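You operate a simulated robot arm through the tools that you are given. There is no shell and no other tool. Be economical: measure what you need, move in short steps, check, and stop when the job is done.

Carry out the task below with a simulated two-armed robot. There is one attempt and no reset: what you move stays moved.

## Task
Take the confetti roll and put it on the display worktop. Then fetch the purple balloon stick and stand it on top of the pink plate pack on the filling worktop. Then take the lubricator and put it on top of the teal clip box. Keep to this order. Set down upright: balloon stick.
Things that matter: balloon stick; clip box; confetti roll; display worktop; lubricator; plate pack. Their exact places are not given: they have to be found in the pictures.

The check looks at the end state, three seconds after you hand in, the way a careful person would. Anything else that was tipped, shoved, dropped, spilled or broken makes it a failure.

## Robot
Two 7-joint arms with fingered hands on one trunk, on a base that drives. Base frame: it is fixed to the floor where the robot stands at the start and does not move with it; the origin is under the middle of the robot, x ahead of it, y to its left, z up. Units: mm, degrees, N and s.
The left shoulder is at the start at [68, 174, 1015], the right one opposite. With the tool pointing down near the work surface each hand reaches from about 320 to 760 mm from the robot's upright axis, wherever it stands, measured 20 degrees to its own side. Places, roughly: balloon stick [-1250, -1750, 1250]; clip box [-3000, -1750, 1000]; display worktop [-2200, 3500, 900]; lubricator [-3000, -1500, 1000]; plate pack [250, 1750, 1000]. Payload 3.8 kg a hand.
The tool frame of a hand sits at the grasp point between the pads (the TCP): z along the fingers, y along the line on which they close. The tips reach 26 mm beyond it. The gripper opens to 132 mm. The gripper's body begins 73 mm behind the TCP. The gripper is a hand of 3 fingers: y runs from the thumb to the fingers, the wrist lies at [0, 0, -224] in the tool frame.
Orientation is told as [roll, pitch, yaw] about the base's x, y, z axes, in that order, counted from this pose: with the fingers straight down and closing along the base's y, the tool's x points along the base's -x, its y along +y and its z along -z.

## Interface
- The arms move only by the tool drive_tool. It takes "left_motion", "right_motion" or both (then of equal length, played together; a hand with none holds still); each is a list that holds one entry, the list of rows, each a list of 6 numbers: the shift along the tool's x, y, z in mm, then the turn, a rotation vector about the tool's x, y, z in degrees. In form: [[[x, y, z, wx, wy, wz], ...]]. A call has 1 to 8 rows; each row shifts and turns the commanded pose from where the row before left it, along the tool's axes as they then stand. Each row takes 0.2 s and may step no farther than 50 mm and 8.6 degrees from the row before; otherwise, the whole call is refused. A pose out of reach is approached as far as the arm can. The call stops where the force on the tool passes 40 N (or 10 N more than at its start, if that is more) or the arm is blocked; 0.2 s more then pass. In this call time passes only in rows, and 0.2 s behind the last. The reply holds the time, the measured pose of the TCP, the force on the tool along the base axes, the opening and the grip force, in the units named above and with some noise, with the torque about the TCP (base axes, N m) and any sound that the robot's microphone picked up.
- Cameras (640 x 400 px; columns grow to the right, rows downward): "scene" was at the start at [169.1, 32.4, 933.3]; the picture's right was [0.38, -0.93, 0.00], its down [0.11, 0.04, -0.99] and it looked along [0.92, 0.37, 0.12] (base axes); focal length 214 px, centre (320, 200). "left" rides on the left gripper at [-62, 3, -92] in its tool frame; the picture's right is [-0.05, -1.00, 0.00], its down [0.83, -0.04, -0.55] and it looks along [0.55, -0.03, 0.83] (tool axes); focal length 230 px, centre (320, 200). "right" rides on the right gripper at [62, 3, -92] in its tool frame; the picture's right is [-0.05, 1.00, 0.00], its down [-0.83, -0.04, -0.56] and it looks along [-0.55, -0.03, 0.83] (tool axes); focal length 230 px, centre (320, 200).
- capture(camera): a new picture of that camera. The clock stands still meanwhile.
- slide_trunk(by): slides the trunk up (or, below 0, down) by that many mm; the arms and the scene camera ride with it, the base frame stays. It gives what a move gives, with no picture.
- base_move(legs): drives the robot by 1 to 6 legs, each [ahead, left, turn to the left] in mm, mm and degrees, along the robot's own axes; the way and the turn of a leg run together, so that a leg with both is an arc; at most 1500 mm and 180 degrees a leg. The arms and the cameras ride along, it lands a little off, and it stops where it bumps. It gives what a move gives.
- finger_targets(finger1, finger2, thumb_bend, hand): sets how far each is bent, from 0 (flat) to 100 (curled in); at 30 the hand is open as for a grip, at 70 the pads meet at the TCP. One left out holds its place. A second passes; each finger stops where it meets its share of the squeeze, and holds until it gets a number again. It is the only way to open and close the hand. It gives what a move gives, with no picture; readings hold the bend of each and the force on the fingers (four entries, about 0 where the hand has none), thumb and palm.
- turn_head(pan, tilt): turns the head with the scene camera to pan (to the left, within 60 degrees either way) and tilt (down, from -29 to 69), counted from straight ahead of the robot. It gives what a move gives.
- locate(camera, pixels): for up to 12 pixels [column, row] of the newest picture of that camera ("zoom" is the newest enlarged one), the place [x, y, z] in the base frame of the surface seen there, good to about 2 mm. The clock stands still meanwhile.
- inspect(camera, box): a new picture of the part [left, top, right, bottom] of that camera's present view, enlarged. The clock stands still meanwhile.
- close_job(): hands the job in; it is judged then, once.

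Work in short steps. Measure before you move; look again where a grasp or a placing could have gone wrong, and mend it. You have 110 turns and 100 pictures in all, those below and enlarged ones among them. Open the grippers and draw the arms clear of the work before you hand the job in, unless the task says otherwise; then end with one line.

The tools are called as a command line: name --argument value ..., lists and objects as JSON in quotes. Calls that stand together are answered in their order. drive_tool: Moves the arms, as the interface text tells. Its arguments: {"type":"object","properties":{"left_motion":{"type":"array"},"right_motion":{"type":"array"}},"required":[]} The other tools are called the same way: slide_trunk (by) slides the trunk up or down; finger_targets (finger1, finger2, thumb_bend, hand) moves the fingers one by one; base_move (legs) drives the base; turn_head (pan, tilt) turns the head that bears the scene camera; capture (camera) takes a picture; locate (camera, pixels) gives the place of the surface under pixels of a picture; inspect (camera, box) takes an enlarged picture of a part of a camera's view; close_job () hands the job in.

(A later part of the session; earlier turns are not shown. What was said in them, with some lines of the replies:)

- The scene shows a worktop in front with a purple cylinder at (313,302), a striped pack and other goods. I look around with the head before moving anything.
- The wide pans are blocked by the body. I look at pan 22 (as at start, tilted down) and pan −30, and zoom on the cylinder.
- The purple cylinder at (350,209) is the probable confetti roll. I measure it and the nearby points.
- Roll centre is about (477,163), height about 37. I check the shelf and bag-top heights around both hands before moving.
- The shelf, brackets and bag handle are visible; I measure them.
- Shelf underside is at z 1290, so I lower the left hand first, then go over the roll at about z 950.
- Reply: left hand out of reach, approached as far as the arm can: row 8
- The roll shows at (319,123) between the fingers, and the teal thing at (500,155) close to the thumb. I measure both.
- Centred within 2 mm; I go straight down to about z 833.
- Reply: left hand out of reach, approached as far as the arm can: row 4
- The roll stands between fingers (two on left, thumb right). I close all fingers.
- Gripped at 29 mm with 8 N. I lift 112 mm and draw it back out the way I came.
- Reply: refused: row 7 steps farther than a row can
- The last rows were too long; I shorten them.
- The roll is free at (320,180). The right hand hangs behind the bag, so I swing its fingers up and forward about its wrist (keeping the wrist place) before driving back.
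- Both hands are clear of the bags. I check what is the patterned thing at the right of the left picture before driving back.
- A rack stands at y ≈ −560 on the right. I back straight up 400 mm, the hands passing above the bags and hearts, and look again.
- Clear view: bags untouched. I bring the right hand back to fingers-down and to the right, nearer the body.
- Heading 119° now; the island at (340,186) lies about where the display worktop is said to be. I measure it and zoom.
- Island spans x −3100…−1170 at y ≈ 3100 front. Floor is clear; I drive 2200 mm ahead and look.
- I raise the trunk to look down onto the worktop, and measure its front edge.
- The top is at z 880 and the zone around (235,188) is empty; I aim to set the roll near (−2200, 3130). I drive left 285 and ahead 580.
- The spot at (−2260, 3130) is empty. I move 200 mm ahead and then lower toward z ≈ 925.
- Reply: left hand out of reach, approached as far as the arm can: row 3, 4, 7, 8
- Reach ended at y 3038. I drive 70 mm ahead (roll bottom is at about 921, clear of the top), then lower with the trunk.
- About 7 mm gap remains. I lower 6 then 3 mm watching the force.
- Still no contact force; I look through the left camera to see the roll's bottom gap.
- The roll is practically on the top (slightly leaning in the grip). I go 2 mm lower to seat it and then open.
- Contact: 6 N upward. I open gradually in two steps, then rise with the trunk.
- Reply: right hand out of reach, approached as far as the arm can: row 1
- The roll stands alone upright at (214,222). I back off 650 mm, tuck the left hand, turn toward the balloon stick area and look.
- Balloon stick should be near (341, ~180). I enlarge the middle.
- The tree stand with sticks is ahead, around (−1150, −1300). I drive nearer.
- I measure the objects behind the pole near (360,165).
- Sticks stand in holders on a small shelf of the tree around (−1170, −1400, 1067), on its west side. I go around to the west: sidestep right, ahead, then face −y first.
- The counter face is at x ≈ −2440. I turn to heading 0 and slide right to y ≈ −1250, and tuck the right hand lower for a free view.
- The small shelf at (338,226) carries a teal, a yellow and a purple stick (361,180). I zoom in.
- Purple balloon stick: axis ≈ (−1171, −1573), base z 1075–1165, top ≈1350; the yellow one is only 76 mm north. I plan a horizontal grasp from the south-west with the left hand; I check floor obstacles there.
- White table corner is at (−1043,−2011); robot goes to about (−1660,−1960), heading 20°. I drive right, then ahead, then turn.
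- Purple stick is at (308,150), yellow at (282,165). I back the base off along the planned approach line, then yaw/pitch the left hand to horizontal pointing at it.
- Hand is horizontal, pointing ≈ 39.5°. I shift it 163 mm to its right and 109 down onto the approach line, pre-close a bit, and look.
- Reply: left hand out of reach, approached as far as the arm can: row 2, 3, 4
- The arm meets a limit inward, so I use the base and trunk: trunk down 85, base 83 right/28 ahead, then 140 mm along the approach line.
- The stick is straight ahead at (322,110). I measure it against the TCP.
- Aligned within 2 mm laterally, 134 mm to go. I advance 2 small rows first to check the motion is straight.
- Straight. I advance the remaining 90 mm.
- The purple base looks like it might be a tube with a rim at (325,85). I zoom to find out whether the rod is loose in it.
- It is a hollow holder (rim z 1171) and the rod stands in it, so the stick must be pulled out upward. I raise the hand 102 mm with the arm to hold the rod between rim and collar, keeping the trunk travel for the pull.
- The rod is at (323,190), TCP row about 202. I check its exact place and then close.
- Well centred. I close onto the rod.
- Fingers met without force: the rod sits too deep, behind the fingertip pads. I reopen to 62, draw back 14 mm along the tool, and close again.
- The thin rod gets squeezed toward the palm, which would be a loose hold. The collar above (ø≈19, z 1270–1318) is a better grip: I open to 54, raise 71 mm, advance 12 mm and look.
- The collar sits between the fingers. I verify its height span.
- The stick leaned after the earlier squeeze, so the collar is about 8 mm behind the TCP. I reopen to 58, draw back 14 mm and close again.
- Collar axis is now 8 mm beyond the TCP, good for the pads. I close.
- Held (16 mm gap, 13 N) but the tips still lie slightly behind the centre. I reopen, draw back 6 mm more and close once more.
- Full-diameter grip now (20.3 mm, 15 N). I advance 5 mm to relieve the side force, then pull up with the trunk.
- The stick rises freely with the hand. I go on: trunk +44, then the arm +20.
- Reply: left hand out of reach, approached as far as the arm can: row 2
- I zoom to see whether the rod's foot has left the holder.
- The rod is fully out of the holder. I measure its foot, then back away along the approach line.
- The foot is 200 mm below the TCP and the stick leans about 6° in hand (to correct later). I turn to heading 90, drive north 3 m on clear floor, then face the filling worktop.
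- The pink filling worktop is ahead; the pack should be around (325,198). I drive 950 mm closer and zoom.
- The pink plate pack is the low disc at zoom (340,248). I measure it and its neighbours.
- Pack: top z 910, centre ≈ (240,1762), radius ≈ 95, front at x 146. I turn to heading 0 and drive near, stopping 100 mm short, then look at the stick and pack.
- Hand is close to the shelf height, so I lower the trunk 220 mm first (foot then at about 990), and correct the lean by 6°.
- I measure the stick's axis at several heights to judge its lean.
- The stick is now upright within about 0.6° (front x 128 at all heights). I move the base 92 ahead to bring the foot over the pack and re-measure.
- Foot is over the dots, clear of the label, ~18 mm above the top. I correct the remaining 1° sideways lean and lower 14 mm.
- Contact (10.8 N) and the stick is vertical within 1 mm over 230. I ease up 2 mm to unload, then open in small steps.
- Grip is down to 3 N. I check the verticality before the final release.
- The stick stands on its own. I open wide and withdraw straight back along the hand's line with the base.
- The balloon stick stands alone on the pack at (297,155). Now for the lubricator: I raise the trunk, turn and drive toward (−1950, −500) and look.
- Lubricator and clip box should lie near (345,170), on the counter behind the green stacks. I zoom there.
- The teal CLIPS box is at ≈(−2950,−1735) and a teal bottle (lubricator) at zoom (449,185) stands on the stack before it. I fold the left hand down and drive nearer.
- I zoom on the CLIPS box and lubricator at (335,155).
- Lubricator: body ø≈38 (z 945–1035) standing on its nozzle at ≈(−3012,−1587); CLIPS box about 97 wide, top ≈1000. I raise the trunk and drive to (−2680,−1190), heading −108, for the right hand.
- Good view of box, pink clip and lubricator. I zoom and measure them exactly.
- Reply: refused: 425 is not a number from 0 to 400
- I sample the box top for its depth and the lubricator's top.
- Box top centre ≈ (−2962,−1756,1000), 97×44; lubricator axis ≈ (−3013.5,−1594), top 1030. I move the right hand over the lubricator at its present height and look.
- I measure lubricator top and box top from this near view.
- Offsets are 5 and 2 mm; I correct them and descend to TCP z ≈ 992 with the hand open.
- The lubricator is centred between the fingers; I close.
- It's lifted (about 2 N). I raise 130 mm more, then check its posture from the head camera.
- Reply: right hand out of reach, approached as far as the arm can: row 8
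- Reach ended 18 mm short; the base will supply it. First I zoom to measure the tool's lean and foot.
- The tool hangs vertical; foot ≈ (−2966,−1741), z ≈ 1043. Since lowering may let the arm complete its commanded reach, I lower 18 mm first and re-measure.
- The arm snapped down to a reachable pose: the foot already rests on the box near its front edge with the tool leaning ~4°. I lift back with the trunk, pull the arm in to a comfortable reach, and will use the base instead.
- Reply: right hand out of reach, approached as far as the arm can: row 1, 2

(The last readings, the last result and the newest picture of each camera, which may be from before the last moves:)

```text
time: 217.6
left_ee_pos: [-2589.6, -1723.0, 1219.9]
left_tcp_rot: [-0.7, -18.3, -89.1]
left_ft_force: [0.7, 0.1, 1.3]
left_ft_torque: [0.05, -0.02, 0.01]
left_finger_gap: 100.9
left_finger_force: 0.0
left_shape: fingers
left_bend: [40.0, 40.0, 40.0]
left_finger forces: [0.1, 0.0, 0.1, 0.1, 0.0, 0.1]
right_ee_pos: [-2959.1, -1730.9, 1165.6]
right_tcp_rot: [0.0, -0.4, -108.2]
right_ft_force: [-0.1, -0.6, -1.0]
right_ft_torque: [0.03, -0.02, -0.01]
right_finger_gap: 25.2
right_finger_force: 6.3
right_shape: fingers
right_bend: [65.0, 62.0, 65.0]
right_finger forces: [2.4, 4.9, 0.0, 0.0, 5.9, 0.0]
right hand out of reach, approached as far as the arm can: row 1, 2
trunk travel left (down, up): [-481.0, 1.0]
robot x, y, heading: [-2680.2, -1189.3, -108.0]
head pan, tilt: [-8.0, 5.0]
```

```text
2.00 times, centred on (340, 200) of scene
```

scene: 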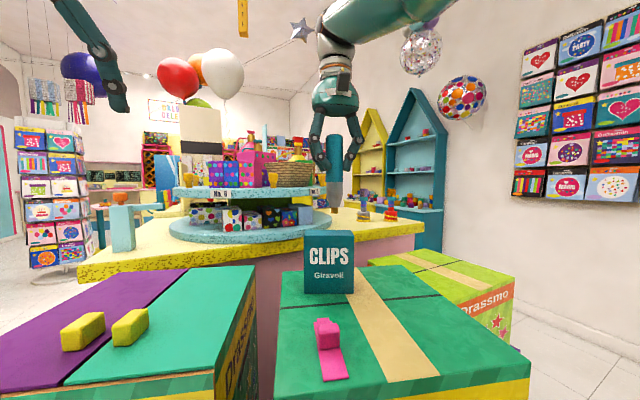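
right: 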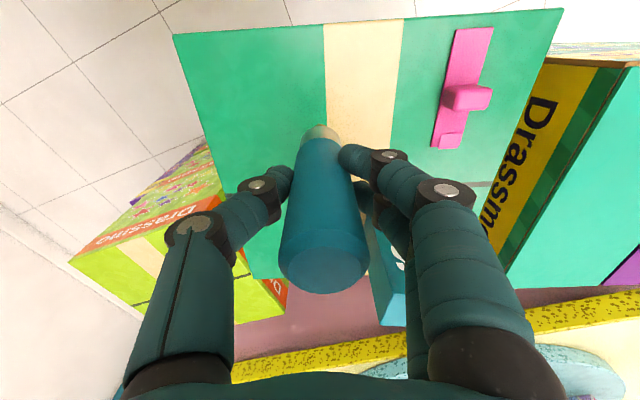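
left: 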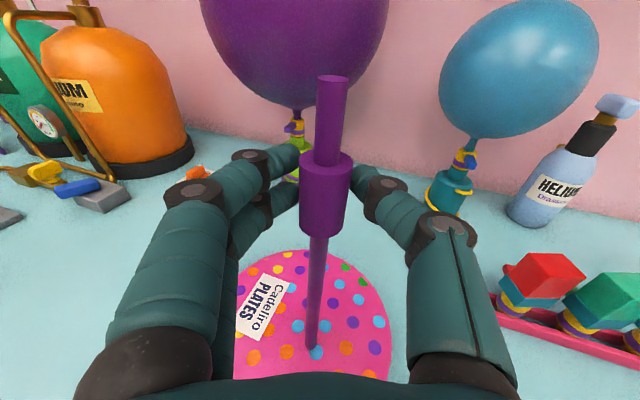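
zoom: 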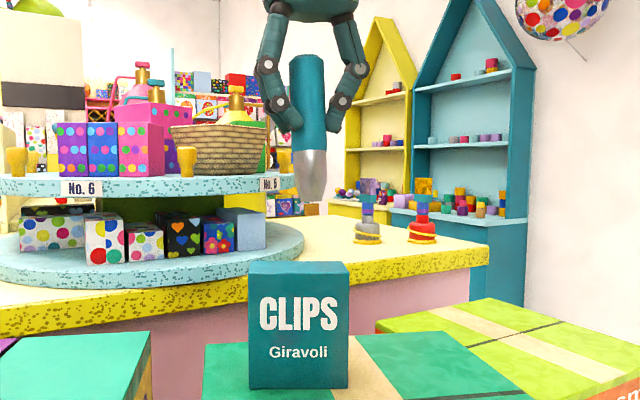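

I lower the commanded height by 25 mm in small rows to get back within reach, and see where the arm really follows.

drive_tool --right_motion '[[[0, 0, 12, 0, 0, 0], [0, 0, 12, 0, 0, 0]]]'

```text
time: 218.2
left_ee_pos: [-2589.6, -1723.8, 1220.6]
left_tcp_rot: [-0.8, -18.3, -89.0]
left_ft_force: [0.1, -0.4, 0.1]
left_ft_torque: [-0.02, 0.01, -0.01]
left_finger_gap: 101.2
left_finger_force: 0.0
left_shape: fingers
left_bend: [40.0, 40.0, 40.0]
left_finger forces: [0.0, 0.0, 0.1, 0.0, 0.0, 0.1]
right_ee_pos: [-2959.2, -1736.4, 1142.1]
right_tcp_rot: [-0.1, -0.4, -108.2]
right_ft_force: [0.4, -0.1, -1.6]
right_ft_torque: [0.0, -0.03, -0.01]
right_finger_gap: 25.2
right_finger_force: 6.5
right_shape: fingers
right_bend: [65.0, 62.0, 65.0]
right_finger forces: [2.4, 4.8, 0.0, 0.0, 5.9, 0.0]
right hand out of reach, approached as far as the arm can: row 1, 2
trunk travel left (down, up): [-481.0, 1.0]
robot x, y, heading: [-2677.3, -1186.5, -108.0]
head pan, tilt: [-8.0, 5.0]
```

Still beyond reach; I draw in another 50 mm toward the robot.

drive_tool --right_motion '[[[18, 0, 0, 0, 0, 0], [18, 0, 0, 0, 0, 0], [18, 0, 0, 0, 0, 0]]]'

```text
time: 218.9
left_ee_pos: [-2589.4, -1724.1, 1220.9]
left_tcp_rot: [-0.9, -18.3, -89.1]
left_ft_force: [0.2, -0.1, -0.3]
left_ft_torque: [-0.01, -0.02, 0.01]
left_finger_gap: 101.3
left_finger_force: 0.0
left_shape: fingers
left_bend: [40.0, 40.0, 40.0]
left_finger forces: [0.1, 0.0, 0.0, 0.0, 0.1, 0.1]
right_ee_pos: [-2952.3, -1735.9, 1150.9]
right_tcp_rot: [-0.1, -0.5, -108.2]
right_ft_force: [0.2, -0.1, -1.6]
right_ft_torque: [0.01, 0.0, -0.03]
right_finger_gap: 25.5
right_finger_force: 6.6
right_shape: fingers
right_bend: [65.0, 62.0, 65.0]
right_finger forces: [2.3, 4.8, 0.0, 0.1, 5.9, 0.0]
right hand out of reach, approached as far as the arm can: row 1, 2, 3
trunk travel left (down, up): [-481.0, 1.0]
robot x, y, heading: [-2675.1, -1186.4, -108.1]
head pan, tilt: [-8.0, 5.0]
```

Pulling back has little effect, so the limit is sideways (inward). I move the hand 40 mm to the robot's right instead and watch.

drive_tool --right_motion '[[[0, -20, 0, 0, 0, 0], [0, -20, 0, 0, 0, 0]]]'

```text
time: 219.6
left_ee_pos: [-2590.3, -1722.8, 1220.2]
left_tcp_rot: [-0.8, -18.3, -89.1]
left_ft_force: [0.1, -0.3, 0.0]
left_ft_torque: [-0.01, 0.02, -0.02]
left_finger_gap: 101.1
left_finger_force: 0.1
left_shape: fingers
left_bend: [40.0, 40.0, 40.0]
left_finger forces: [0.0, 0.0, 0.1, 0.1, 0.0, 0.1]
right_ee_pos: [-2991.7, -1731.4, 1153.8]
right_tcp_rot: [0.0, -0.4, -108.1]
right_ft_force: [0.0, -0.9, -2.9]
right_ft_torque: [0.04, -0.02, 0.0]
right_finger_gap: 25.1
right_finger_force: 7.3
right_shape: fingers
right_bend: [65.0, 62.0, 65.0]
right_finger forces: [2.3, 4.8, 0.0, 0.0, 6.0, 0.1]
right hand out of reach, approached as far as the arm can: row 1, 2
trunk travel left (down, up): [-481.0, 1.0]
robot x, y, heading: [-2673.8, -1186.6, -107.7]
head pan, tilt: [-8.0, 5.0]
```

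It followed sideways, but radially the command is still beyond. I keep pulling in until it follows (the foot is at ≈1050, well above everything).

drive_tool --right_motion '[[[25, 0, 0, 0, 0, 0], [25, 0, 0, 0, 0, 0], [25, 0, 0, 0, 0, 0], [25, 0, 0, 0, 0, 0]]]'

```text
time: 220.6
left_ee_pos: [-2589.7, -1723.1, 1221.1]
left_tcp_rot: [-0.9, -18.3, -89.1]
left_ft_force: [-0.1, -0.1, 0.7]
left_ft_torque: [0.01, 0.02, -0.03]
left_finger_gap: 101.0
left_finger_force: 0.0
left_shape: fingers
left_bend: [40.0, 40.0, 40.0]
left_finger forces: [0.0, 0.0, 0.1, 0.0, 0.1, 0.1]
right_ee_pos: [-2971.2, -1725.8, 1180.5]
right_tcp_rot: [-0.1, -0.6, -108.2]
right_ft_force: [0.4, -0.1, -2.2]
right_ft_torque: [0.0, 0.0, -0.01]
right_finger_gap: 25.5
right_finger_force: 6.4
right_shape: fingers
right_bend: [65.0, 62.0, 65.0]
right_finger forces: [2.3, 4.9, 0.0, 0.0, 6.0, 0.1]
right hand out of reach, approached as far as the arm can: row 1, 2, 3, 4
trunk travel left (down, up): [-481.0, 1.0]
robot x, y, heading: [-2680.0, -1187.0, -108.1]
head pan, tilt: [-8.0, 5.0]
```

The commanded height must also be above reach. I back the base 130 mm so nothing tall is below, then lower the command stepwise until "out of reach" clears.

base_move --legs '[[-130, 0, 0]]'

drive_tool --right_motion '[[[0, 0, 15, 0, 0, 0], [0, 0, 15, 0, 0, 0], [0, 0, 15, 0, 0, 0], [0, 0, 15, 0, 0, 0]]]'

```text
time: 221.8
left_ee_pos: [-2549.4, -1601.7, 1219.0]
left_tcp_rot: [-0.7, -18.2, -89.1]
left_ft_force: [-0.5, -0.1, 0.5]
left_ft_torque: [0.0, -0.01, 0.01]
left_finger_gap: 101.2
left_finger_force: 0.0
left_shape: fingers
left_bend: [40.0, 40.0, 40.0]
left_finger forces: [0.1, 0.0, 0.1, 0.1, 0.1, 0.0]
right_ee_pos: [-2932.0, -1605.5, 1178.4]
right_tcp_rot: [-0.1, -0.3, -108.1]
right_ft_force: [0.4, 0.3, -2.3]
right_ft_torque: [0.0, 0.0, 0.01]
right_finger_gap: 25.5
right_finger_force: 6.5
right_shape: fingers
right_bend: [65.0, 62.0, 65.0]
right_finger forces: [2.2, 4.8, 0.0, 0.0, 6.0, 0.0]
trunk travel left (down, up): [-481.0, 1.0]
robot x, y, heading: [-2634.5, -1070.1, -108.1]
head pan, tilt: [-8.0, 5.0]
```

```text
time: 222.8
left_ee_pos: [-2550.0, -1601.7, 1219.7]
left_tcp_rot: [-0.8, -18.3, -89.1]
left_ft_force: [0.7, 0.5, 0.4]
left_ft_torque: [0.01, 0.02, -0.01]
left_finger_gap: 100.6
left_finger_force: 0.2
left_shape: fingers
left_bend: [40.0, 40.0, 40.0]
left_finger forces: [0.0, 0.0, 0.1, 0.0, 0.0, 0.1]
right_ee_pos: [-2933.9, -1619.6, 1122.7]
right_tcp_rot: [0.0, -0.3, -108.1]
right_ft_force: [-0.2, -0.2, -1.6]
right_ft_torque: [-0.01, 0.04, 0.03]
right_finger_gap: 25.1
right_finger_force: 6.5
right_shape: fingers
right_bend: [65.0, 62.0, 65.0]
right_finger forces: [2.3, 4.9, 0.0, 0.0, 5.9, 0.0]
right hand out of reach, approached as far as the arm can: row 1, 2, 3, 4
trunk travel left (down, up): [-481.0, 1.0]
robot x, y, heading: [-2634.6, -1065.2, -108.4]
head pan, tilt: [-8.0, 5.0]
```

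The wrist-reach sphere (~583 mm from the shoulder) explains it; the command is still well outside. I pull in 8×22 mm to regain a comfortable pose; then the base will come closer.

drive_tool --right_motion '[[[22, 0, 0, 0, 0, 0], [22, 0, 0, 0, 0, 0], [22, 0, 0, 0, 0, 0], [22, 0, 0, 0, 0, 0], [22, 0, 0, 0, 0, 0], [22, 0, 0, 0, 0, 0], [22, 0, 0, 0, 0, 0], [22, 0, 0, 0, 0, 0]]]'

```text
time: 224.6
left_ee_pos: [-2550.5, -1602.1, 1221.0]
left_tcp_rot: [-0.9, -18.3, -89.1]
left_ft_force: [-0.6, 0.2, 0.2]
left_ft_torque: [-0.03, -0.02, 0.01]
left_finger_gap: 101.0
left_finger_force: 0.0
left_shape: fingers
left_bend: [40.0, 40.0, 40.0]
left_finger forces: [0.0, 0.0, 0.0, 0.0, 0.0, 0.0]
right_ee_pos: [-2888.8, -1610.7, 1165.4]
right_tcp_rot: [-0.1, -0.4, -108.2]
right_ft_force: [0.2, 0.8, -1.8]
right_ft_torque: [0.0, 0.02, 0.04]
right_finger_gap: 25.4
right_finger_force: 6.1
right_shape: fingers
right_bend: [65.0, 62.0, 65.0]
right_finger forces: [2.2, 4.8, 0.0, 0.0, 6.1, 0.0]
right hand out of reach, approached as far as the arm can: row 1, 2, 3, 4, 5, 6, 7, 8
trunk travel left (down, up): [-481.0, 1.0]
robot x, y, heading: [-2633.8, -1068.2, -108.3]
head pan, tilt: [-8.0, 5.0]
```

The command is outside along the shoulder–hand direction, so I move it straight inward along that line (back, down and slightly right).

drive_tool --right_motion '[[[27, -5, 10, 0, 0, 0], [27, -5, 10, 0, 0, 0], [27, -5, 10, 0, 0, 0], [27, -5, 10, 0, 0, 0], [27, -5, 10, 0, 0, 0]]]'

```text
time: 225.8
left_ee_pos: [-2550.6, -1602.1, 1220.2]
left_tcp_rot: [-0.8, -18.4, -89.0]
left_ft_force: [-0.2, 0.6, -0.1]
left_ft_torque: [-0.01, 0.02, 0.0]
left_finger_gap: 101.1
left_finger_force: 0.1
left_shape: fingers
left_bend: [40.0, 40.0, 40.0]
left_finger forces: [0.0, 0.1, 0.0, 0.0, 0.1, 0.1]
right_ee_pos: [-2889.7, -1609.9, 1165.5]
right_tcp_rot: [-0.1, -0.4, -108.2]
right_ft_force: [0.7, 0.0, -2.7]
right_ft_torque: [0.0, -0.01, 0.02]
right_finger_gap: 25.2
right_finger_force: 6.4
right_shape: fingers
right_bend: [65.0, 62.0, 65.0]
right_finger forces: [2.1, 4.8, 0.0, 0.0, 6.0, 0.0]
right hand out of reach, approached as far as the arm can: row 1, 2, 3, 4, 5
trunk travel left (down, up): [-481.0, 1.0]
robot x, y, heading: [-2633.0, -1068.9, -108.2]
head pan, tilt: [-8.0, 5.0]
```

No motion, as expected for the right line. I continue inward along it.

drive_tool --right_motion '[[[27, -5, 10, 0, 0, 0], [27, -5, 10, 0, 0, 0], [27, -5, 10, 0, 0, 0], [27, -5, 10, 0, 0, 0], [27, -5, 10, 0, 0, 0], [27, -5, 10, 0, 0, 0]]]'

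```text
time: 227.2
left_ee_pos: [-2550.5, -1600.7, 1220.6]
left_tcp_rot: [-0.8, -18.3, -89.1]
left_ft_force: [0.1, -0.8, -1.2]
left_ft_torque: [0.0, 0.02, 0.0]
left_finger_gap: 101.2
left_finger_force: 0.2
left_shape: fingers
left_bend: [40.0, 40.0, 40.0]
left_finger forces: [0.0, 0.0, 0.0, 0.0, 0.0, 0.0]
right_ee_pos: [-2890.4, -1610.4, 1166.6]
right_tcp_rot: [-0.1, -0.4, -108.2]
right_ft_force: [0.1, -0.6, -3.0]
right_ft_torque: [0.03, 0.01, 0.0]
right_finger_gap: 24.9
right_finger_force: 6.2
right_shape: fingers
right_bend: [65.0, 62.0, 65.0]
right_finger forces: [2.3, 4.8, 0.0, 0.0, 6.0, 0.0]
right hand out of reach, approached as far as the arm can: row 1, 2, 3, 4, 5, 6
trunk travel left (down, up): [-481.0, 1.0]
robot x, y, heading: [-2635.9, -1062.0, -108.3]
head pan, tilt: [-8.0, 5.0]
```

The arm seems stuck stretched (singular). Earlier a trunk slide re-solved the arm, so here, with free space below, I slide the trunk down 30 and then try pulling in.

slide_trunk --by -30

drive_tool --right_motion '[[[20, -5, 5, 0, 4, 0], [20, -5, 5, 0, 4, 0], [20, -5, 0, 0, -4, 0], [20, -5, 0, 0, -4, 0]]]'

```text
time: 228.0
left_ee_pos: [-2550.0, -1600.1, 1192.2]
left_tcp_rot: [-1.0, -18.4, -89.1]
left_ft_force: [1.0, -0.3, 0.0]
left_ft_torque: [-0.04, 0.02, -0.01]
left_finger_gap: 101.3
left_finger_force: 0.1
left_shape: fingers
left_bend: [40.0, 40.0, 40.0]
left_finger forces: [0.0, 0.1, 0.0, 0.0, 0.0, 0.0]
right_ee_pos: [-2893.8, -1626.4, 1063.6]
right_tcp_rot: [-0.1, 6.8, -108.2]
right_ft_force: [1.2, -0.5, -1.0]
right_ft_torque: [-0.03, -0.01, 0.0]
right_finger_gap: 25.6
right_finger_force: 6.7
right_shape: fingers
right_bend: [65.0, 62.0, 65.0]
right_finger forces: [2.2, 4.9, 0.0, 0.0, 6.1, 0.0]
trunk travel left (down, up): [-451.0, 31.0]
robot x, y, heading: [-2638.5, -1064.7, -108.3]
head pan, tilt: [-8.0, 5.0]
```

```text
time: 229.0
left_ee_pos: [-2549.9, -1601.8, 1191.0]
left_tcp_rot: [-0.9, -18.2, -89.1]
left_ft_force: [0.3, 0.0, -0.4]
left_ft_torque: [0.03, 0.02, 0.0]
left_finger_gap: 101.2
left_finger_force: 0.2
left_shape: fingers
left_bend: [40.0, 40.0, 40.0]
left_finger forces: [0.0, 0.1, 0.0, 0.1, 0.2, 0.0]
right_ee_pos: [-2892.6, -1624.2, 1080.7]
right_tcp_rot: [-0.1, 7.0, -108.2]
right_ft_force: [-0.2, -0.1, -2.7]
right_ft_torque: [0.02, -0.02, 0.02]
right_finger_gap: 25.0
right_finger_force: 6.9
right_shape: fingers
right_bend: [65.0, 62.0, 65.0]
right_finger forces: [2.2, 5.0, 0.0, 0.0, 6.0, 0.0]
right hand out of reach, approached as far as the arm can: row 1, 2, 3, 4
trunk travel left (down, up): [-451.0, 31.0]
robot x, y, heading: [-2639.2, -1063.6, -108.1]
head pan, tilt: [-8.0, 5.0]
```

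Perhaps the limit is an inner one (wrist too high for so close a radius), so pulling in was the wrong way. I test by moving up 30 and outward 30 mm.

drive_tool --right_motion '[[[0, 0, -15, 0, 0, 0], [0, 0, -15, 0, 0, 0], [-15, 0, 0, 0, 0, 0], [-15, 0, 0, 0, 0, 0]]]'

```text
time: 230.0
left_ee_pos: [-2549.8, -1601.3, 1190.3]
left_tcp_rot: [-0.8, -18.3, -89.1]
left_ft_force: [-0.5, 0.0, 0.1]
left_ft_torque: [0.01, 0.04, 0.03]
left_finger_gap: 100.8
left_finger_force: 0.0
left_shape: fingers
left_bend: [40.0, 40.0, 40.0]
left_finger forces: [0.0, 0.0, 0.1, 0.0, 0.0, 0.0]
right_ee_pos: [-2896.2, -1617.9, 1110.1]
right_tcp_rot: [-0.1, 6.9, -108.3]
right_ft_force: [0.1, 0.1, -2.4]
right_ft_torque: [0.0, -0.02, 0.0]
right_finger_gap: 25.2
right_finger_force: 6.8
right_shape: fingers
right_bend: [65.0, 62.0, 65.0]
right_finger forces: [2.1, 4.8, 0.1, 0.1, 6.0, 0.1]
right hand out of reach, approached as far as the arm can: row 1, 2, 3, 4
trunk travel left (down, up): [-451.0, 31.0]
robot x, y, heading: [-2635.8, -1066.4, -108.2]
head pan, tilt: [-8.0, 5.0]
```

The arm behaves as fully stretched. I try larger single steps (48 mm) inward, which may let the solver bend the elbow; space around is free.

drive_tool --right_motion '[[[48, 0, 8, 0, 0, 0], [48, 0, 8, 0, 0, 0], [0, -40, 20, 0, 0, 0], [40, -25, 10, 0, 0, 0]]]'

```text
time: 231.0
left_ee_pos: [-2549.3, -1601.2, 1190.7]
left_tcp_rot: [-0.9, -18.3, -89.2]
left_ft_force: [0.1, -0.6, 1.0]
left_ft_torque: [0.03, 0.01, -0.01]
left_finger_gap: 101.1
left_finger_force: 0.1
left_shape: fingers
left_bend: [40.0, 40.0, 40.0]
left_finger forces: [0.0, 0.0, 0.1, 0.0, 0.0, 0.0]
right_ee_pos: [-2919.7, -1614.4, 1114.4]
right_tcp_rot: [-0.2, 6.9, -108.2]
right_ft_force: [-0.1, -0.2, -2.3]
right_ft_torque: [-0.01, 0.0, 0.03]
right_finger_gap: 24.8
right_finger_force: 6.6
right_shape: fingers
right_bend: [65.0, 62.0, 64.0]
right_finger forces: [2.1, 4.8, 0.0, 0.0, 6.0, 0.1]
right hand out of reach, approached as far as the arm can: row 1, 2, 3, 4
trunk travel left (down, up): [-451.0, 31.0]
robot x, y, heading: [-2633.8, -1065.0, -108.2]
head pan, tilt: [-8.0, 5.0]
```

Vertical and sideways arm moves and base moves still work, so I'll place it with those. I restore the trunk (+30, which brings the hand back to vertical) and look at the tool's posture.

slide_trunk --by 30

drive_tool --right_motion '[[[0, 0, 15, 0, 0, 0], [0, 0, 15, 0, 0, 0]]]'

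inspect --camera "scene" --box '[280, 60, 440, 300]'

```text
time: 231.7
left_ee_pos: [-2549.0, -1603.2, 1218.8]
left_tcp_rot: [-0.7, -18.1, -88.9]
left_ft_force: [0.3, -0.4, -0.7]
left_ft_torque: [-0.02, -0.04, 0.0]
left_finger_gap: 101.1
left_finger_force: 0.0
left_shape: fingers
left_bend: [40.0, 40.0, 40.0]
left_finger forces: [0.1, 0.0, 0.1, 0.0, 0.0, 0.0]
right_ee_pos: [-2913.2, -1594.4, 1212.7]
right_tcp_rot: [-0.2, 0.0, -108.2]
right_ft_force: [0.1, -1.4, -1.6]
right_ft_torque: [0.07, 0.01, 0.01]
right_finger_gap: 24.9
right_finger_force: 6.4
right_shape: fingers
right_bend: [65.0, 62.0, 64.0]
right_finger forces: [2.1, 4.8, 0.0, 0.0, 5.9, 0.0]
trunk travel left (down, up): [-481.0, 1.0]
robot x, y, heading: [-2634.9, -1062.8, -108.2]
head pan, tilt: [-8.0, 5.0]
```

```text
time: 232.3
left_ee_pos: [-2549.5, -1603.2, 1219.8]
left_tcp_rot: [-0.7, -18.2, -89.1]
left_ft_force: [0.5, -0.7, -0.3]
left_ft_torque: [0.02, -0.02, -0.02]
left_finger_gap: 100.7
left_finger_force: 0.0
left_shape: fingers
left_bend: [40.0, 40.0, 40.0]
left_finger forces: [0.0, 0.1, 0.0, 0.1, 0.0, 0.0]
right_ee_pos: [-2913.8, -1602.2, 1185.5]
right_tcp_rot: [-0.1, 0.1, -108.2]
right_ft_force: [-0.3, -0.6, -2.3]
right_ft_torque: [0.01, 0.02, 0.01]
right_finger_gap: 25.0
right_finger_force: 6.9
right_shape: fingers
right_bend: [65.0, 62.0, 64.0]
right_finger forces: [2.2, 4.8, 0.0, 0.0, 5.9, 0.0]
right hand out of reach, approached as far as the arm can: row 1, 2
trunk travel left (down, up): [-481.0, 1.0]
robot x, y, heading: [-2636.0, -1064.1, -108.4]
head pan, tilt: [-8.0, 5.0]
```

```text
1.67 times, centred on (360, 180) of scene
```

zoom: 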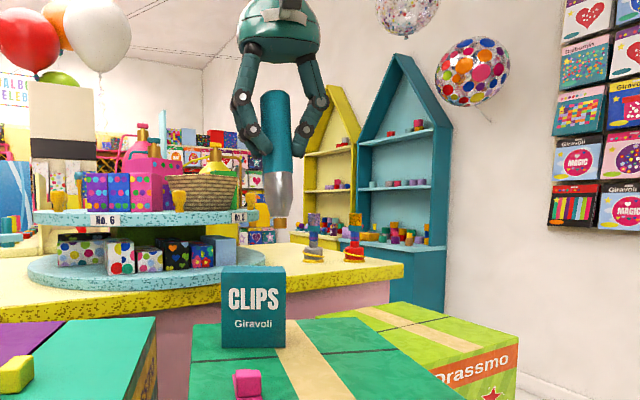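

Hand is vertical again (z 1185); the tool leans about 3.5° sideways in the grip. I measure the lean in 3D, also the box.

locate --camera "zoom" --pixels '[[276, 105], [278, 135], [280, 165], [282, 190], [282, 210], [282, 222], [252, 270], [224, 270], [284, 272], [250, 266]]'

drive_tool --right_motion '[[[0, 0, 0, -3.5, 0, 0]]]'

```text
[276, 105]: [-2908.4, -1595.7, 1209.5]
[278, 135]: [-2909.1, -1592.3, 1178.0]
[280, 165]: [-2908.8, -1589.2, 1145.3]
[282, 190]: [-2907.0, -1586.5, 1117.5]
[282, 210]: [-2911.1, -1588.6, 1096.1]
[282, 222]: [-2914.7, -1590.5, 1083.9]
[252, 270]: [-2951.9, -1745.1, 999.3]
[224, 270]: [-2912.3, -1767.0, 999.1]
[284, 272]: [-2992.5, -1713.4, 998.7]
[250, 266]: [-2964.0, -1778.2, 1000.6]
```

```text
time: 232.7
left_ee_pos: [-2550.9, -1601.7, 1220.1]
left_tcp_rot: [-0.8, -18.3, -89.1]
left_ft_force: [0.0, 0.6, 0.4]
left_ft_torque: [0.02, 0.0, 0.02]
left_finger_gap: 101.1
left_finger_force: 0.0
left_shape: fingers
left_bend: [40.0, 40.0, 40.0]
left_finger forces: [0.0, 0.0, 0.1, 0.1, 0.0, 0.1]
right_ee_pos: [-2915.0, -1604.2, 1189.4]
right_tcp_rot: [3.5, -0.2, -108.2]
right_ft_force: [-0.9, 0.5, -2.2]
right_ft_torque: [0.05, -0.02, 0.0]
right_finger_gap: 24.9
right_finger_force: 6.5
right_shape: fingers
right_bend: [65.0, 62.0, 64.0]
right_finger forces: [2.1, 4.6, 0.0, 0.1, 6.0, 0.0]
right hand out of reach, approached as far as the arm can: row 1
trunk travel left (down, up): [-481.0, 1.0]
robot x, y, heading: [-2637.8, -1065.6, -108.1]
head pan, tilt: [-8.0, 5.0]
```

Rotation works. The tool also leans 5.5° with its foot toward the robot; I correct with −5.5° about tool y and re-measure.

drive_tool --right_motion '[[[0, 0, 0, 0, -5.5, 0]]]'

inspect --camera "scene" --box '[280, 60, 440, 300]'

locate --camera "zoom" --pixels '[[279, 105], [279, 120], [279, 135], [279, 150], [280, 165], [280, 190], [280, 205], [280, 218], [268, 140], [291, 140]]'

```text
time: 233.1
left_ee_pos: [-2547.5, -1601.1, 1221.3]
left_tcp_rot: [-0.8, -18.3, -89.0]
left_ft_force: [0.8, -0.4, 0.2]
left_ft_torque: [0.02, 0.0, -0.01]
left_finger_gap: 100.8
left_finger_force: 0.1
left_shape: fingers
left_bend: [40.0, 40.0, 40.0]
left_finger forces: [0.0, 0.1, 0.0, 0.0, 0.0, 0.0]
right_ee_pos: [-2915.3, -1622.2, 1195.0]
right_tcp_rot: [3.4, -5.7, -108.4]
right_ft_force: [-0.3, 0.1, -1.5]
right_ft_torque: [0.02, 0.0, -0.01]
right_finger_gap: 25.0
right_finger_force: 6.3
right_shape: fingers
right_bend: [65.0, 62.0, 64.0]
right_finger forces: [2.0, 4.7, 0.0, 0.0, 6.0, 0.0]
right hand out of reach, approached as far as the arm can: row 1
trunk travel left (down, up): [-481.0, 1.0]
robot x, y, heading: [-2637.5, -1065.4, -108.1]
head pan, tilt: [-8.0, 5.0]
```

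```text
1.67 times, centred on (360, 180) of scene
```

zoom: 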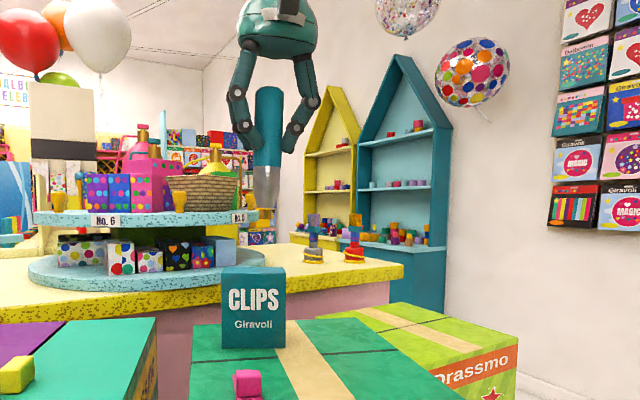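

```text
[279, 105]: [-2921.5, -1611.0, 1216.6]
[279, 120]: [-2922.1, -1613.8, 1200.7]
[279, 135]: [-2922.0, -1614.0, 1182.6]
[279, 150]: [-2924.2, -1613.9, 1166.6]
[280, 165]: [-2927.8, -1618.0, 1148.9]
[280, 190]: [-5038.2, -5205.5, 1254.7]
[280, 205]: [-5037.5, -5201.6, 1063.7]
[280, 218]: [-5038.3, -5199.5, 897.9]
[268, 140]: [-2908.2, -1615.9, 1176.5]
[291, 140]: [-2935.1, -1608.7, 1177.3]
```

The tool now looks vertical, its centre at column 267. I sample its centre line and foot.

locate --camera "zoom" --pixels '[[268, 95], [268, 115], [267, 140], [267, 155], [266, 175], [265, 195], [265, 210], [265, 218], [252, 272], [250, 267]]'

```text
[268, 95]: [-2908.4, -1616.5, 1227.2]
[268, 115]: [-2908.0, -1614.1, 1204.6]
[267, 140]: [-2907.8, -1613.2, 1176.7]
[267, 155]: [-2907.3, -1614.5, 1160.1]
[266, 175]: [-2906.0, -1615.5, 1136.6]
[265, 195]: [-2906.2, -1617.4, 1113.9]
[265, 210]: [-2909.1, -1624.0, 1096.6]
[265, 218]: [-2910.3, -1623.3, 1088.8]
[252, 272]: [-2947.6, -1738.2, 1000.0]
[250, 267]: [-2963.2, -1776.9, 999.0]
```

Vertical within ~1°, foot ≈ (−2915,−1630), z ≈ 1084. I lower 68 mm here over free space, then re-measure before the base carries it over the box.

drive_tool --right_motion '[[[0, 0, 17, 0, 0, 0], [0, 0, 17, 0, 0, 0], [0, 0, 17, 0, 0, 0], [0, 0, 17, 0, 0, 0]]]'

inspect --camera "scene" --box '[280, 60, 440, 300]'

```text
time: 234.1
left_ee_pos: [-2549.2, -1602.4, 1219.7]
left_tcp_rot: [-0.8, -18.3, -89.2]
left_ft_force: [0.2, 0.5, 0.0]
left_ft_torque: [0.01, 0.01, -0.02]
left_finger_gap: 100.9
left_finger_force: 0.2
left_shape: fingers
left_bend: [40.0, 40.0, 40.0]
left_finger forces: [0.0, 0.0, 0.0, 0.0, 0.1, 0.0]
right_ee_pos: [-2915.1, -1641.7, 1130.3]
right_tcp_rot: [3.4, -5.5, -108.5]
right_ft_force: [0.3, -0.5, -2.6]
right_ft_torque: [0.0, 0.0, 0.01]
right_finger_gap: 24.9
right_finger_force: 6.8
right_shape: fingers
right_bend: [65.0, 62.0, 64.0]
right_finger forces: [2.1, 4.7, 0.0, 0.0, 6.0, 0.0]
right hand out of reach, approached as far as the arm can: row 1, 2, 4
trunk travel left (down, up): [-481.0, 1.0]
robot x, y, heading: [-2638.6, -1066.4, -108.5]
head pan, tilt: [-8.0, 5.0]
```

```text
1.67 times, centred on (360, 180) of scene
```

zoom: 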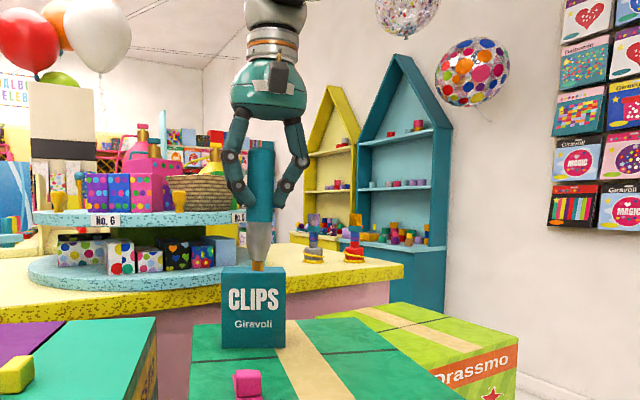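

I measure centre line and foot again.

locate --camera "zoom" --pixels '[[261, 160], [261, 180], [260, 205], [260, 225], [259, 250], [258, 262], [258, 268], [258, 273], [232, 272], [275, 273]]'

```text
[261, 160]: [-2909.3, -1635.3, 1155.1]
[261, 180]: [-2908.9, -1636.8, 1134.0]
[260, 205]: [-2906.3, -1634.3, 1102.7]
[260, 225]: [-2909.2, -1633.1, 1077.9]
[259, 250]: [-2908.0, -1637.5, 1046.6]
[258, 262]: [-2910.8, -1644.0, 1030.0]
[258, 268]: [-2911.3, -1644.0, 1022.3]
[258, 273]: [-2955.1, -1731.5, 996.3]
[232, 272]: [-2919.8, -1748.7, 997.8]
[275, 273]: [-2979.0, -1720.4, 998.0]
```

Foot ≈ (−2915.5,−1651), 19 mm above the box-top level, vertical. I drive the base 111 ahead and 12 right to bring it over the box centre.

base_move --legs '[[111, -12, 0]]'

inspect --camera "scene" --box '[280, 100, 400, 300]'

locate --camera "zoom" --pixels '[[305, 120], [305, 150], [304, 180], [303, 205], [302, 222], [302, 230], [302, 236], [302, 242], [290, 252], [290, 262]]'

```text
time: 235.3
left_ee_pos: [-2594.8, -1702.4, 1221.9]
left_tcp_rot: [-1.0, -18.3, -89.2]
left_ft_force: [-0.9, 0.4, -0.7]
left_ft_torque: [0.01, 0.02, 0.0]
left_finger_gap: 101.1
left_finger_force: 0.0
left_shape: fingers
left_bend: [40.0, 40.0, 40.0]
left_finger forces: [0.0, 0.0, 0.0, 0.1, 0.0, 0.1]
right_ee_pos: [-2960.3, -1741.4, 1134.3]
right_tcp_rot: [3.4, -5.7, -108.5]
right_ft_force: [0.4, 0.3, -2.5]
right_ft_torque: [0.0, -0.01, 0.01]
right_finger_gap: 25.1
right_finger_force: 6.0
right_shape: fingers
right_bend: [65.0, 62.0, 64.0]
right_finger forces: [2.1, 4.7, 0.0, 0.0, 6.0, 0.0]
trunk travel left (down, up): [-481.0, 1.0]
robot x, y, heading: [-2680.8, -1164.1, -108.1]
head pan, tilt: [-8.0, 5.0]
```

```text
2.00 times, centred on (340, 200) of scene
```

zoom: 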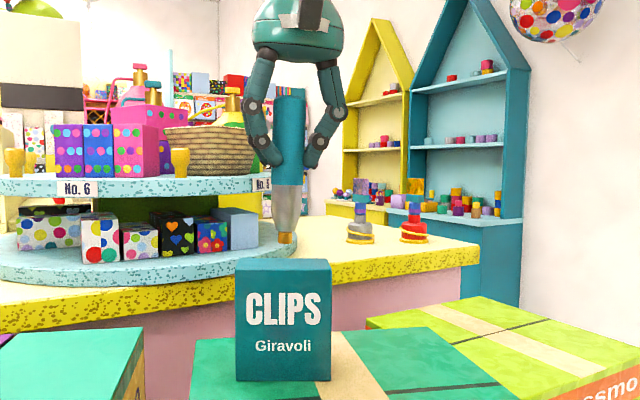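

```text
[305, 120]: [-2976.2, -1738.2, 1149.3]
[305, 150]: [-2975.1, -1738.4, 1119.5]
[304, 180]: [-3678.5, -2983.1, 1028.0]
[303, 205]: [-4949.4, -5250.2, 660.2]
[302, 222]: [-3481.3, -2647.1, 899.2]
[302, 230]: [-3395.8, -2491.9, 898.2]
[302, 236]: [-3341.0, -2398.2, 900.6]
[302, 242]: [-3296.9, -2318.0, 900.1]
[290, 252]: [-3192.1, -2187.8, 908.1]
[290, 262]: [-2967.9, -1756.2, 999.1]
```

Foot is at (285,238), laterally at the box's centre. I verify its place.

locate --camera "zoom" --pixels '[[290, 120], [289, 160], [288, 195], [286, 220], [285, 234], [285, 240], [283, 258], [283, 266], [238, 263], [328, 262]]'

drive_tool --right_motion '[[[0, 0, 8, 0, 0, 0], [0, 0, 8, 0, 0, 0]]]'

```text
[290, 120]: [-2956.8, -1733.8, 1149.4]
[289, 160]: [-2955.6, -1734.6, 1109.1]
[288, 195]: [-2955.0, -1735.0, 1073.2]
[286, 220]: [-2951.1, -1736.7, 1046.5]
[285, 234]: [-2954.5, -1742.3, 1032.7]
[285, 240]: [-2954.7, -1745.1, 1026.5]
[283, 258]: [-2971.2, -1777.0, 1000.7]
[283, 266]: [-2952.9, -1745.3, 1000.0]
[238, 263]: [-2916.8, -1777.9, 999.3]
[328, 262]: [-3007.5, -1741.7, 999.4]
```

```text
time: 235.9
left_ee_pos: [-2594.4, -1702.2, 1220.8]
left_tcp_rot: [-0.9, -18.3, -89.2]
left_ft_force: [-0.2, -0.8, 0.2]
left_ft_torque: [0.02, -0.01, -0.02]
left_finger_gap: 101.1
left_finger_force: 0.0
left_shape: fingers
left_bend: [40.0, 40.0, 40.0]
left_finger forces: [0.1, 0.0, 0.1, 0.0, 0.1, 0.1]
right_ee_pos: [-2961.1, -1746.3, 1115.4]
right_tcp_rot: [3.3, -5.2, -108.5]
right_ft_force: [0.0, -0.8, -2.5]
right_ft_torque: [0.01, -0.01, 0.0]
right_finger_gap: 25.1
right_finger_force: 6.4
right_shape: fingers
right_bend: [65.0, 62.0, 64.0]
right_finger forces: [2.0, 4.7, 0.0, 0.0, 6.0, 0.0]
trunk travel left (down, up): [-481.0, 1.0]
robot x, y, heading: [-2678.8, -1164.8, -108.2]
head pan, tilt: [-8.0, 5.0]
```

No reach warning now; foot ≈ (−2960,−1756), a few mm above the box. I lower 3 + 2 mm and read the force.

drive_tool --right_motion '[[[0, 0, 3, 0, 0, 0], [0, 0, 2, 0, 0, 0]]]'

```text
time: 236.5
left_ee_pos: [-2595.6, -1702.3, 1220.6]
left_tcp_rot: [-0.8, -18.3, -89.1]
left_ft_force: [0.1, 0.2, 0.3]
left_ft_torque: [-0.01, 0.02, 0.02]
left_finger_gap: 101.2
left_finger_force: 0.0
left_shape: fingers
left_bend: [40.0, 40.0, 40.0]
left_finger forces: [0.0, 0.1, 0.0, 0.0, 0.1, 0.0]
right_ee_pos: [-2960.7, -1746.6, 1110.6]
right_tcp_rot: [3.4, -5.6, -108.6]
right_ft_force: [0.7, 0.3, -2.2]
right_ft_torque: [0.02, 0.02, -0.03]
right_finger_gap: 25.2
right_finger_force: 6.6
right_shape: fingers
right_bend: [65.0, 62.0, 64.0]
right_finger forces: [2.1, 4.7, 0.1, 0.1, 6.1, 0.0]
trunk travel left (down, up): [-481.0, 1.0]
robot x, y, heading: [-2681.5, -1166.4, -108.4]
head pan, tilt: [-8.0, 5.0]
```

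Still hanging (−2.2 N). Two more millimetres, in two calls' readings.

drive_tool --right_motion '[[[0, 0, 2, 0, 0, 0]]]'

drive_tool --right_motion '[[[0, 0, 1.5, 0, 0, 0]]]'

inspect --camera "scene" --box '[280, 120, 390, 260]'

```text
time: 236.9
left_ee_pos: [-2595.9, -1702.0, 1220.1]
left_tcp_rot: [-0.8, -18.3, -89.1]
left_ft_force: [-0.2, -0.7, 0.6]
left_ft_torque: [-0.01, -0.03, 0.0]
left_finger_gap: 101.1
left_finger_force: 0.0
left_shape: fingers
left_bend: [40.0, 40.0, 40.0]
left_finger forces: [0.1, 0.0, 0.1, 0.0, 0.0, 0.0]
right_ee_pos: [-2960.6, -1747.1, 1108.3]
right_tcp_rot: [3.3, -5.5, -108.5]
right_ft_force: [0.7, 0.1, -1.5]
right_ft_torque: [0.01, -0.01, 0.02]
right_finger_gap: 25.0
right_finger_force: 6.3
right_shape: fingers
right_bend: [65.0, 62.0, 64.0]
right_finger forces: [2.1, 4.6, 0.1, 0.0, 6.0, 0.1]
trunk travel left (down, up): [-481.0, 1.0]
robot x, y, heading: [-2682.7, -1165.3, -108.2]
head pan, tilt: [-8.0, 5.0]
```

```text
time: 237.3
left_ee_pos: [-2595.6, -1701.5, 1221.3]
left_tcp_rot: [-1.0, -18.4, -89.1]
left_ft_force: [-0.1, 0.8, 0.2]
left_ft_torque: [0.02, -0.02, -0.06]
left_finger_gap: 101.3
left_finger_force: 0.1
left_shape: fingers
left_bend: [40.0, 40.0, 40.0]
left_finger forces: [0.0, 0.0, 0.1, 0.0, 0.0, 0.0]
right_ee_pos: [-2961.2, -1747.1, 1109.2]
right_tcp_rot: [3.3, -5.6, -108.5]
right_ft_force: [0.5, -0.5, 0.0]
right_ft_torque: [0.03, 0.01, -0.01]
right_finger_gap: 24.8
right_finger_force: 6.7
right_shape: fingers
right_bend: [65.0, 62.0, 64.0]
right_finger forces: [2.2, 4.9, 0.0, 0.0, 6.2, 0.1]
trunk travel left (down, up): [-481.0, 1.0]
robot x, y, heading: [-2682.2, -1164.7, -108.2]
head pan, tilt: [-8.0, 5.0]
```

```text
2.86 times, centred on (335, 190) of scene
```

zoom: 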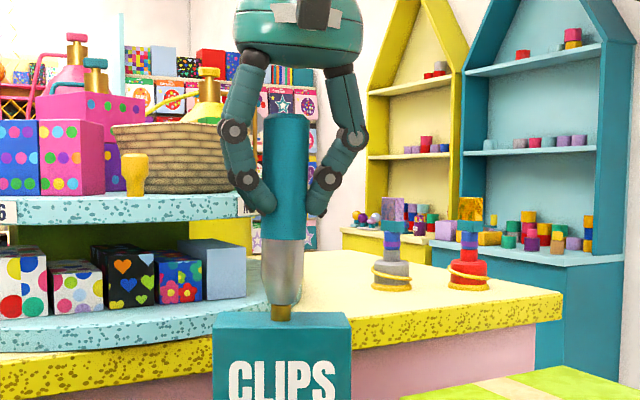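

Weight is transferred (0 N), foot in the middle of the box top. It leans ~1.7° sideways; I lift 3 mm, correct +1.7°, set down again.

drive_tool --right_motion '[[[0, 0, -3, 0, 0, 0], [0, 0, 0, 1.7, 0, 0], [0, 0, 1.5, 0, 0, 0], [0, 0, 2, 0, 0, 0]]]'

inspect --camera "scene" --box '[280, 120, 390, 260]'

locate --camera "zoom" --pixels '[[286, 130], [285, 170], [284, 200], [284, 230], [282, 290], [281, 308], [281, 316], [260, 320], [300, 320], [281, 326]]'

```text
time: 238.3
left_ee_pos: [-2596.1, -1702.8, 1221.2]
left_tcp_rot: [-0.9, -18.4, -89.0]
left_ft_force: [-0.4, -0.2, -0.2]
left_ft_torque: [0.04, -0.01, 0.0]
left_finger_gap: 101.0
left_finger_force: 0.0
left_shape: fingers
left_bend: [40.0, 40.0, 40.0]
left_finger forces: [0.1, 0.1, 0.1, 0.1, 0.0, 0.0]
right_ee_pos: [-2960.8, -1745.8, 1108.9]
right_tcp_rot: [1.6, -5.6, -108.4]
right_ft_force: [-0.1, -0.1, 0.6]
right_ft_torque: [0.03, -0.02, -0.01]
right_finger_gap: 24.4
right_finger_force: 7.1
right_shape: fingers
right_bend: [65.0, 62.0, 64.0]
right_finger forces: [2.3, 4.8, 0.0, 0.1, 6.3, 0.1]
trunk travel left (down, up): [-481.0, 1.0]
robot x, y, heading: [-2685.8, -1164.1, -108.3]
head pan, tilt: [-8.0, 5.0]
```

```text
2.86 times, centred on (335, 190) of scene
```

zoom: 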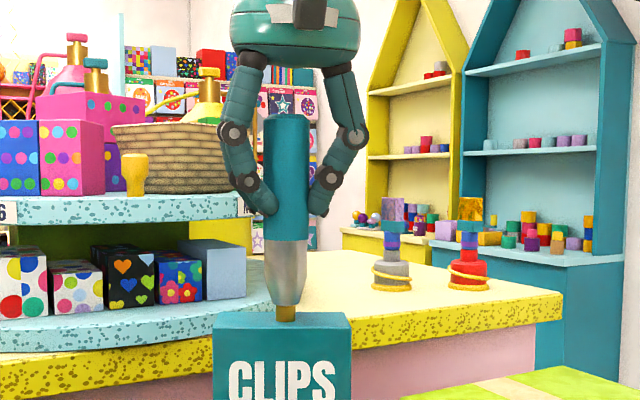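

```text
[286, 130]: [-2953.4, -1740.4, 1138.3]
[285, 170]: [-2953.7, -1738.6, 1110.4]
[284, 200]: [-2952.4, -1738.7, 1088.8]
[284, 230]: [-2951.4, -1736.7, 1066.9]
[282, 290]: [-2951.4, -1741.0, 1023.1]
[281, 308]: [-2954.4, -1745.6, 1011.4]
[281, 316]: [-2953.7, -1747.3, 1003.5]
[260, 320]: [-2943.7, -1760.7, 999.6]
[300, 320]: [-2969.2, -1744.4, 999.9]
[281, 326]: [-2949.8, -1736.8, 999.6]
```

Standing on the box centre with the weight on it. I open in two steps and rise straight up, then take a look.

finger_targets --hand "right" --finger1 59 --finger2 57 --thumb_bend 59

finger_targets --hand "right" --finger1 30 --finger2 30 --thumb_bend 30

drive_tool --right_motion '[[[0, 0, -20, 0, 0, 0], [0, 0, -25, 0, 0, 0], [0, 0, -25, 0, 0, 0], [0, 0, -25, 0, 0, 0]]]'

capture --camera "scene"

```text
time: 239.3
left_ee_pos: [-2594.4, -1701.5, 1221.0]
left_tcp_rot: [-0.9, -18.3, -89.1]
left_ft_force: [0.0, 0.6, -0.5]
left_ft_torque: [-0.01, 0.01, 0.0]
left_finger_gap: 101.2
left_finger_force: 0.1
left_shape: fingers
left_bend: [40.0, 40.0, 40.0]
left_finger forces: [0.0, 0.0, 0.0, 0.1, 0.1, 0.0]
right_ee_pos: [-2960.3, -1745.3, 1107.1]
right_tcp_rot: [1.6, -5.4, -108.5]
right_ft_force: [-0.3, -0.9, -0.3]
right_ft_torque: [-0.01, 0.01, 0.01]
right_finger_gap: 37.4
right_finger_force: 0.1
right_shape: fingers
right_bend: [59.0, 56.0, 59.0]
right_finger forces: [0.0, 0.0, 0.1, 0.1, 0.1, 0.0]
trunk travel left (down, up): [-481.0, 1.0]
robot x, y, heading: [-2679.9, -1164.9, -108.2]
head pan, tilt: [-8.0, 5.0]
```

```text
time: 240.3
left_ee_pos: [-2595.5, -1701.3, 1221.8]
left_tcp_rot: [-0.9, -18.3, -89.1]
left_ft_force: [0.8, -0.4, -0.2]
left_ft_torque: [-0.01, 0.0, -0.04]
left_finger_gap: 101.5
left_finger_force: 0.0
left_shape: fingers
left_bend: [40.0, 40.0, 40.0]
left_finger forces: [0.0, 0.0, 0.0, 0.1, 0.1, 0.0]
right_ee_pos: [-2960.5, -1745.8, 1108.1]
right_tcp_rot: [1.6, -5.6, -108.6]
right_ft_force: [-0.6, 1.1, 0.9]
right_ft_torque: [0.0, 0.02, 0.0]
right_finger_gap: 134.0
right_finger_force: 0.1
right_shape: fingers
right_bend: [30.0, 30.0, 30.0]
right_finger forces: [0.0, 0.0, 0.1, 0.0, 0.0, 0.0]
trunk travel left (down, up): [-481.0, 1.0]
robot x, y, heading: [-2677.9, -1169.1, -108.2]
head pan, tilt: [-8.0, 5.0]
```

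```text
time: 241.3
left_ee_pos: [-2594.9, -1701.9, 1221.2]
left_tcp_rot: [-0.8, -18.3, -89.2]
left_ft_force: [-0.3, -0.1, 0.3]
left_ft_torque: [-0.02, 0.0, 0.03]
left_finger_gap: 101.0
left_finger_force: 0.1
left_shape: fingers
left_bend: [40.0, 40.0, 40.0]
left_finger forces: [0.0, 0.0, 0.1, 0.1, 0.0, 0.0]
right_ee_pos: [-2962.4, -1721.3, 1199.1]
right_tcp_rot: [1.8, -5.6, -108.6]
right_ft_force: [0.3, -0.3, -0.3]
right_ft_torque: [-0.01, 0.03, 0.02]
right_finger_gap: 134.0
right_finger_force: 0.0
right_shape: fingers
right_bend: [30.0, 30.0, 30.0]
right_finger forces: [0.0, 0.0, 0.0, 0.1, 0.0, 0.0]
right hand out of reach, approached as far as the arm can: row 2, 3, 4
trunk travel left (down, up): [-481.0, 1.0]
robot x, y, heading: [-2681.1, -1166.4, -108.2]
head pan, tilt: [-8.0, 5.0]
```

```text
4 pictures are left
5 turns are left
```

scene: 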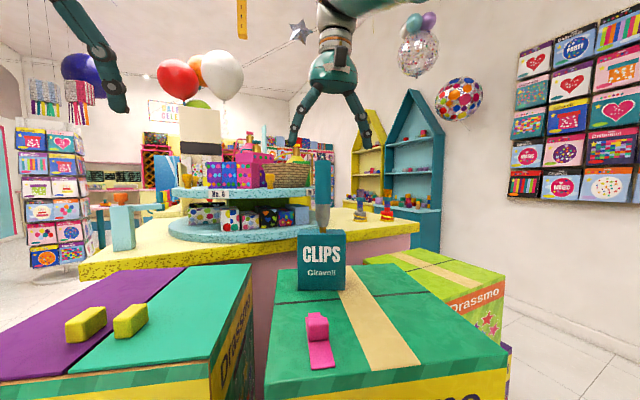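

The lubricator stands alone on the CLIPS box at (322,190), fingertips ≈20 mm above it. I back the robot away 300 mm to draw the arms clear and take a final look.

base_move --legs '[[-300, 0, 0]]'

capture --camera "scene"

```text
time: 243.4
left_ee_pos: [-2502.0, -1419.6, 1221.3]
left_tcp_rot: [-0.9, -18.4, -89.0]
left_ft_force: [-0.3, 0.1, 0.5]
left_ft_torque: [-0.02, 0.02, -0.02]
left_finger_gap: 101.0
left_finger_force: 0.0
left_shape: fingers
left_bend: [40.0, 40.0, 40.0]
left_finger forces: [0.0, 0.0, 0.0, 0.1, 0.0, 0.0]
right_ee_pos: [-2868.4, -1440.1, 1197.7]
right_tcp_rot: [1.8, -5.5, -108.5]
right_ft_force: [0.4, 0.1, 0.5]
right_ft_torque: [0.0, 0.0, -0.04]
right_finger_gap: 134.1
right_finger_force: 0.1
right_shape: fingers
right_bend: [30.0, 30.0, 30.0]
right_finger forces: [0.0, 0.0, 0.1, 0.1, 0.1, 0.1]
trunk travel left (down, up): [-481.0, 1.0]
robot x, y, heading: [-2593.3, -883.8, -107.9]
head pan, tilt: [-8.0, 5.0]
```

```text
3 pictures are left
4 turns are left
```

scene: 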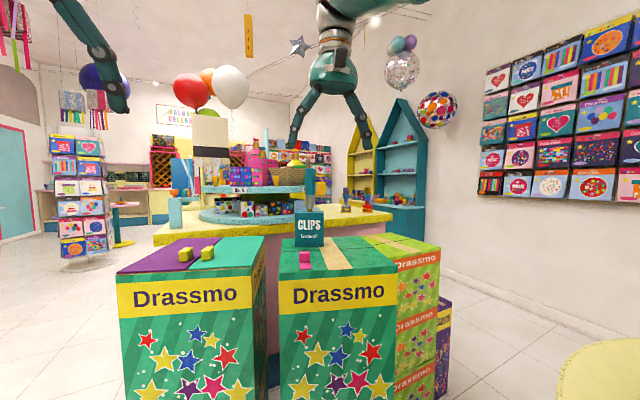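

The lubricator stands upright on the box at about (310,190), both hands are open and clear, so I hand in.

close_job

```text
The job is handed in.
```

The confetti roll is on the display worktop, the purple balloon stick stands upright on the pink plate pack, and the lubricator stands on the teal clip box. I did them in that order, and the job is handed in.
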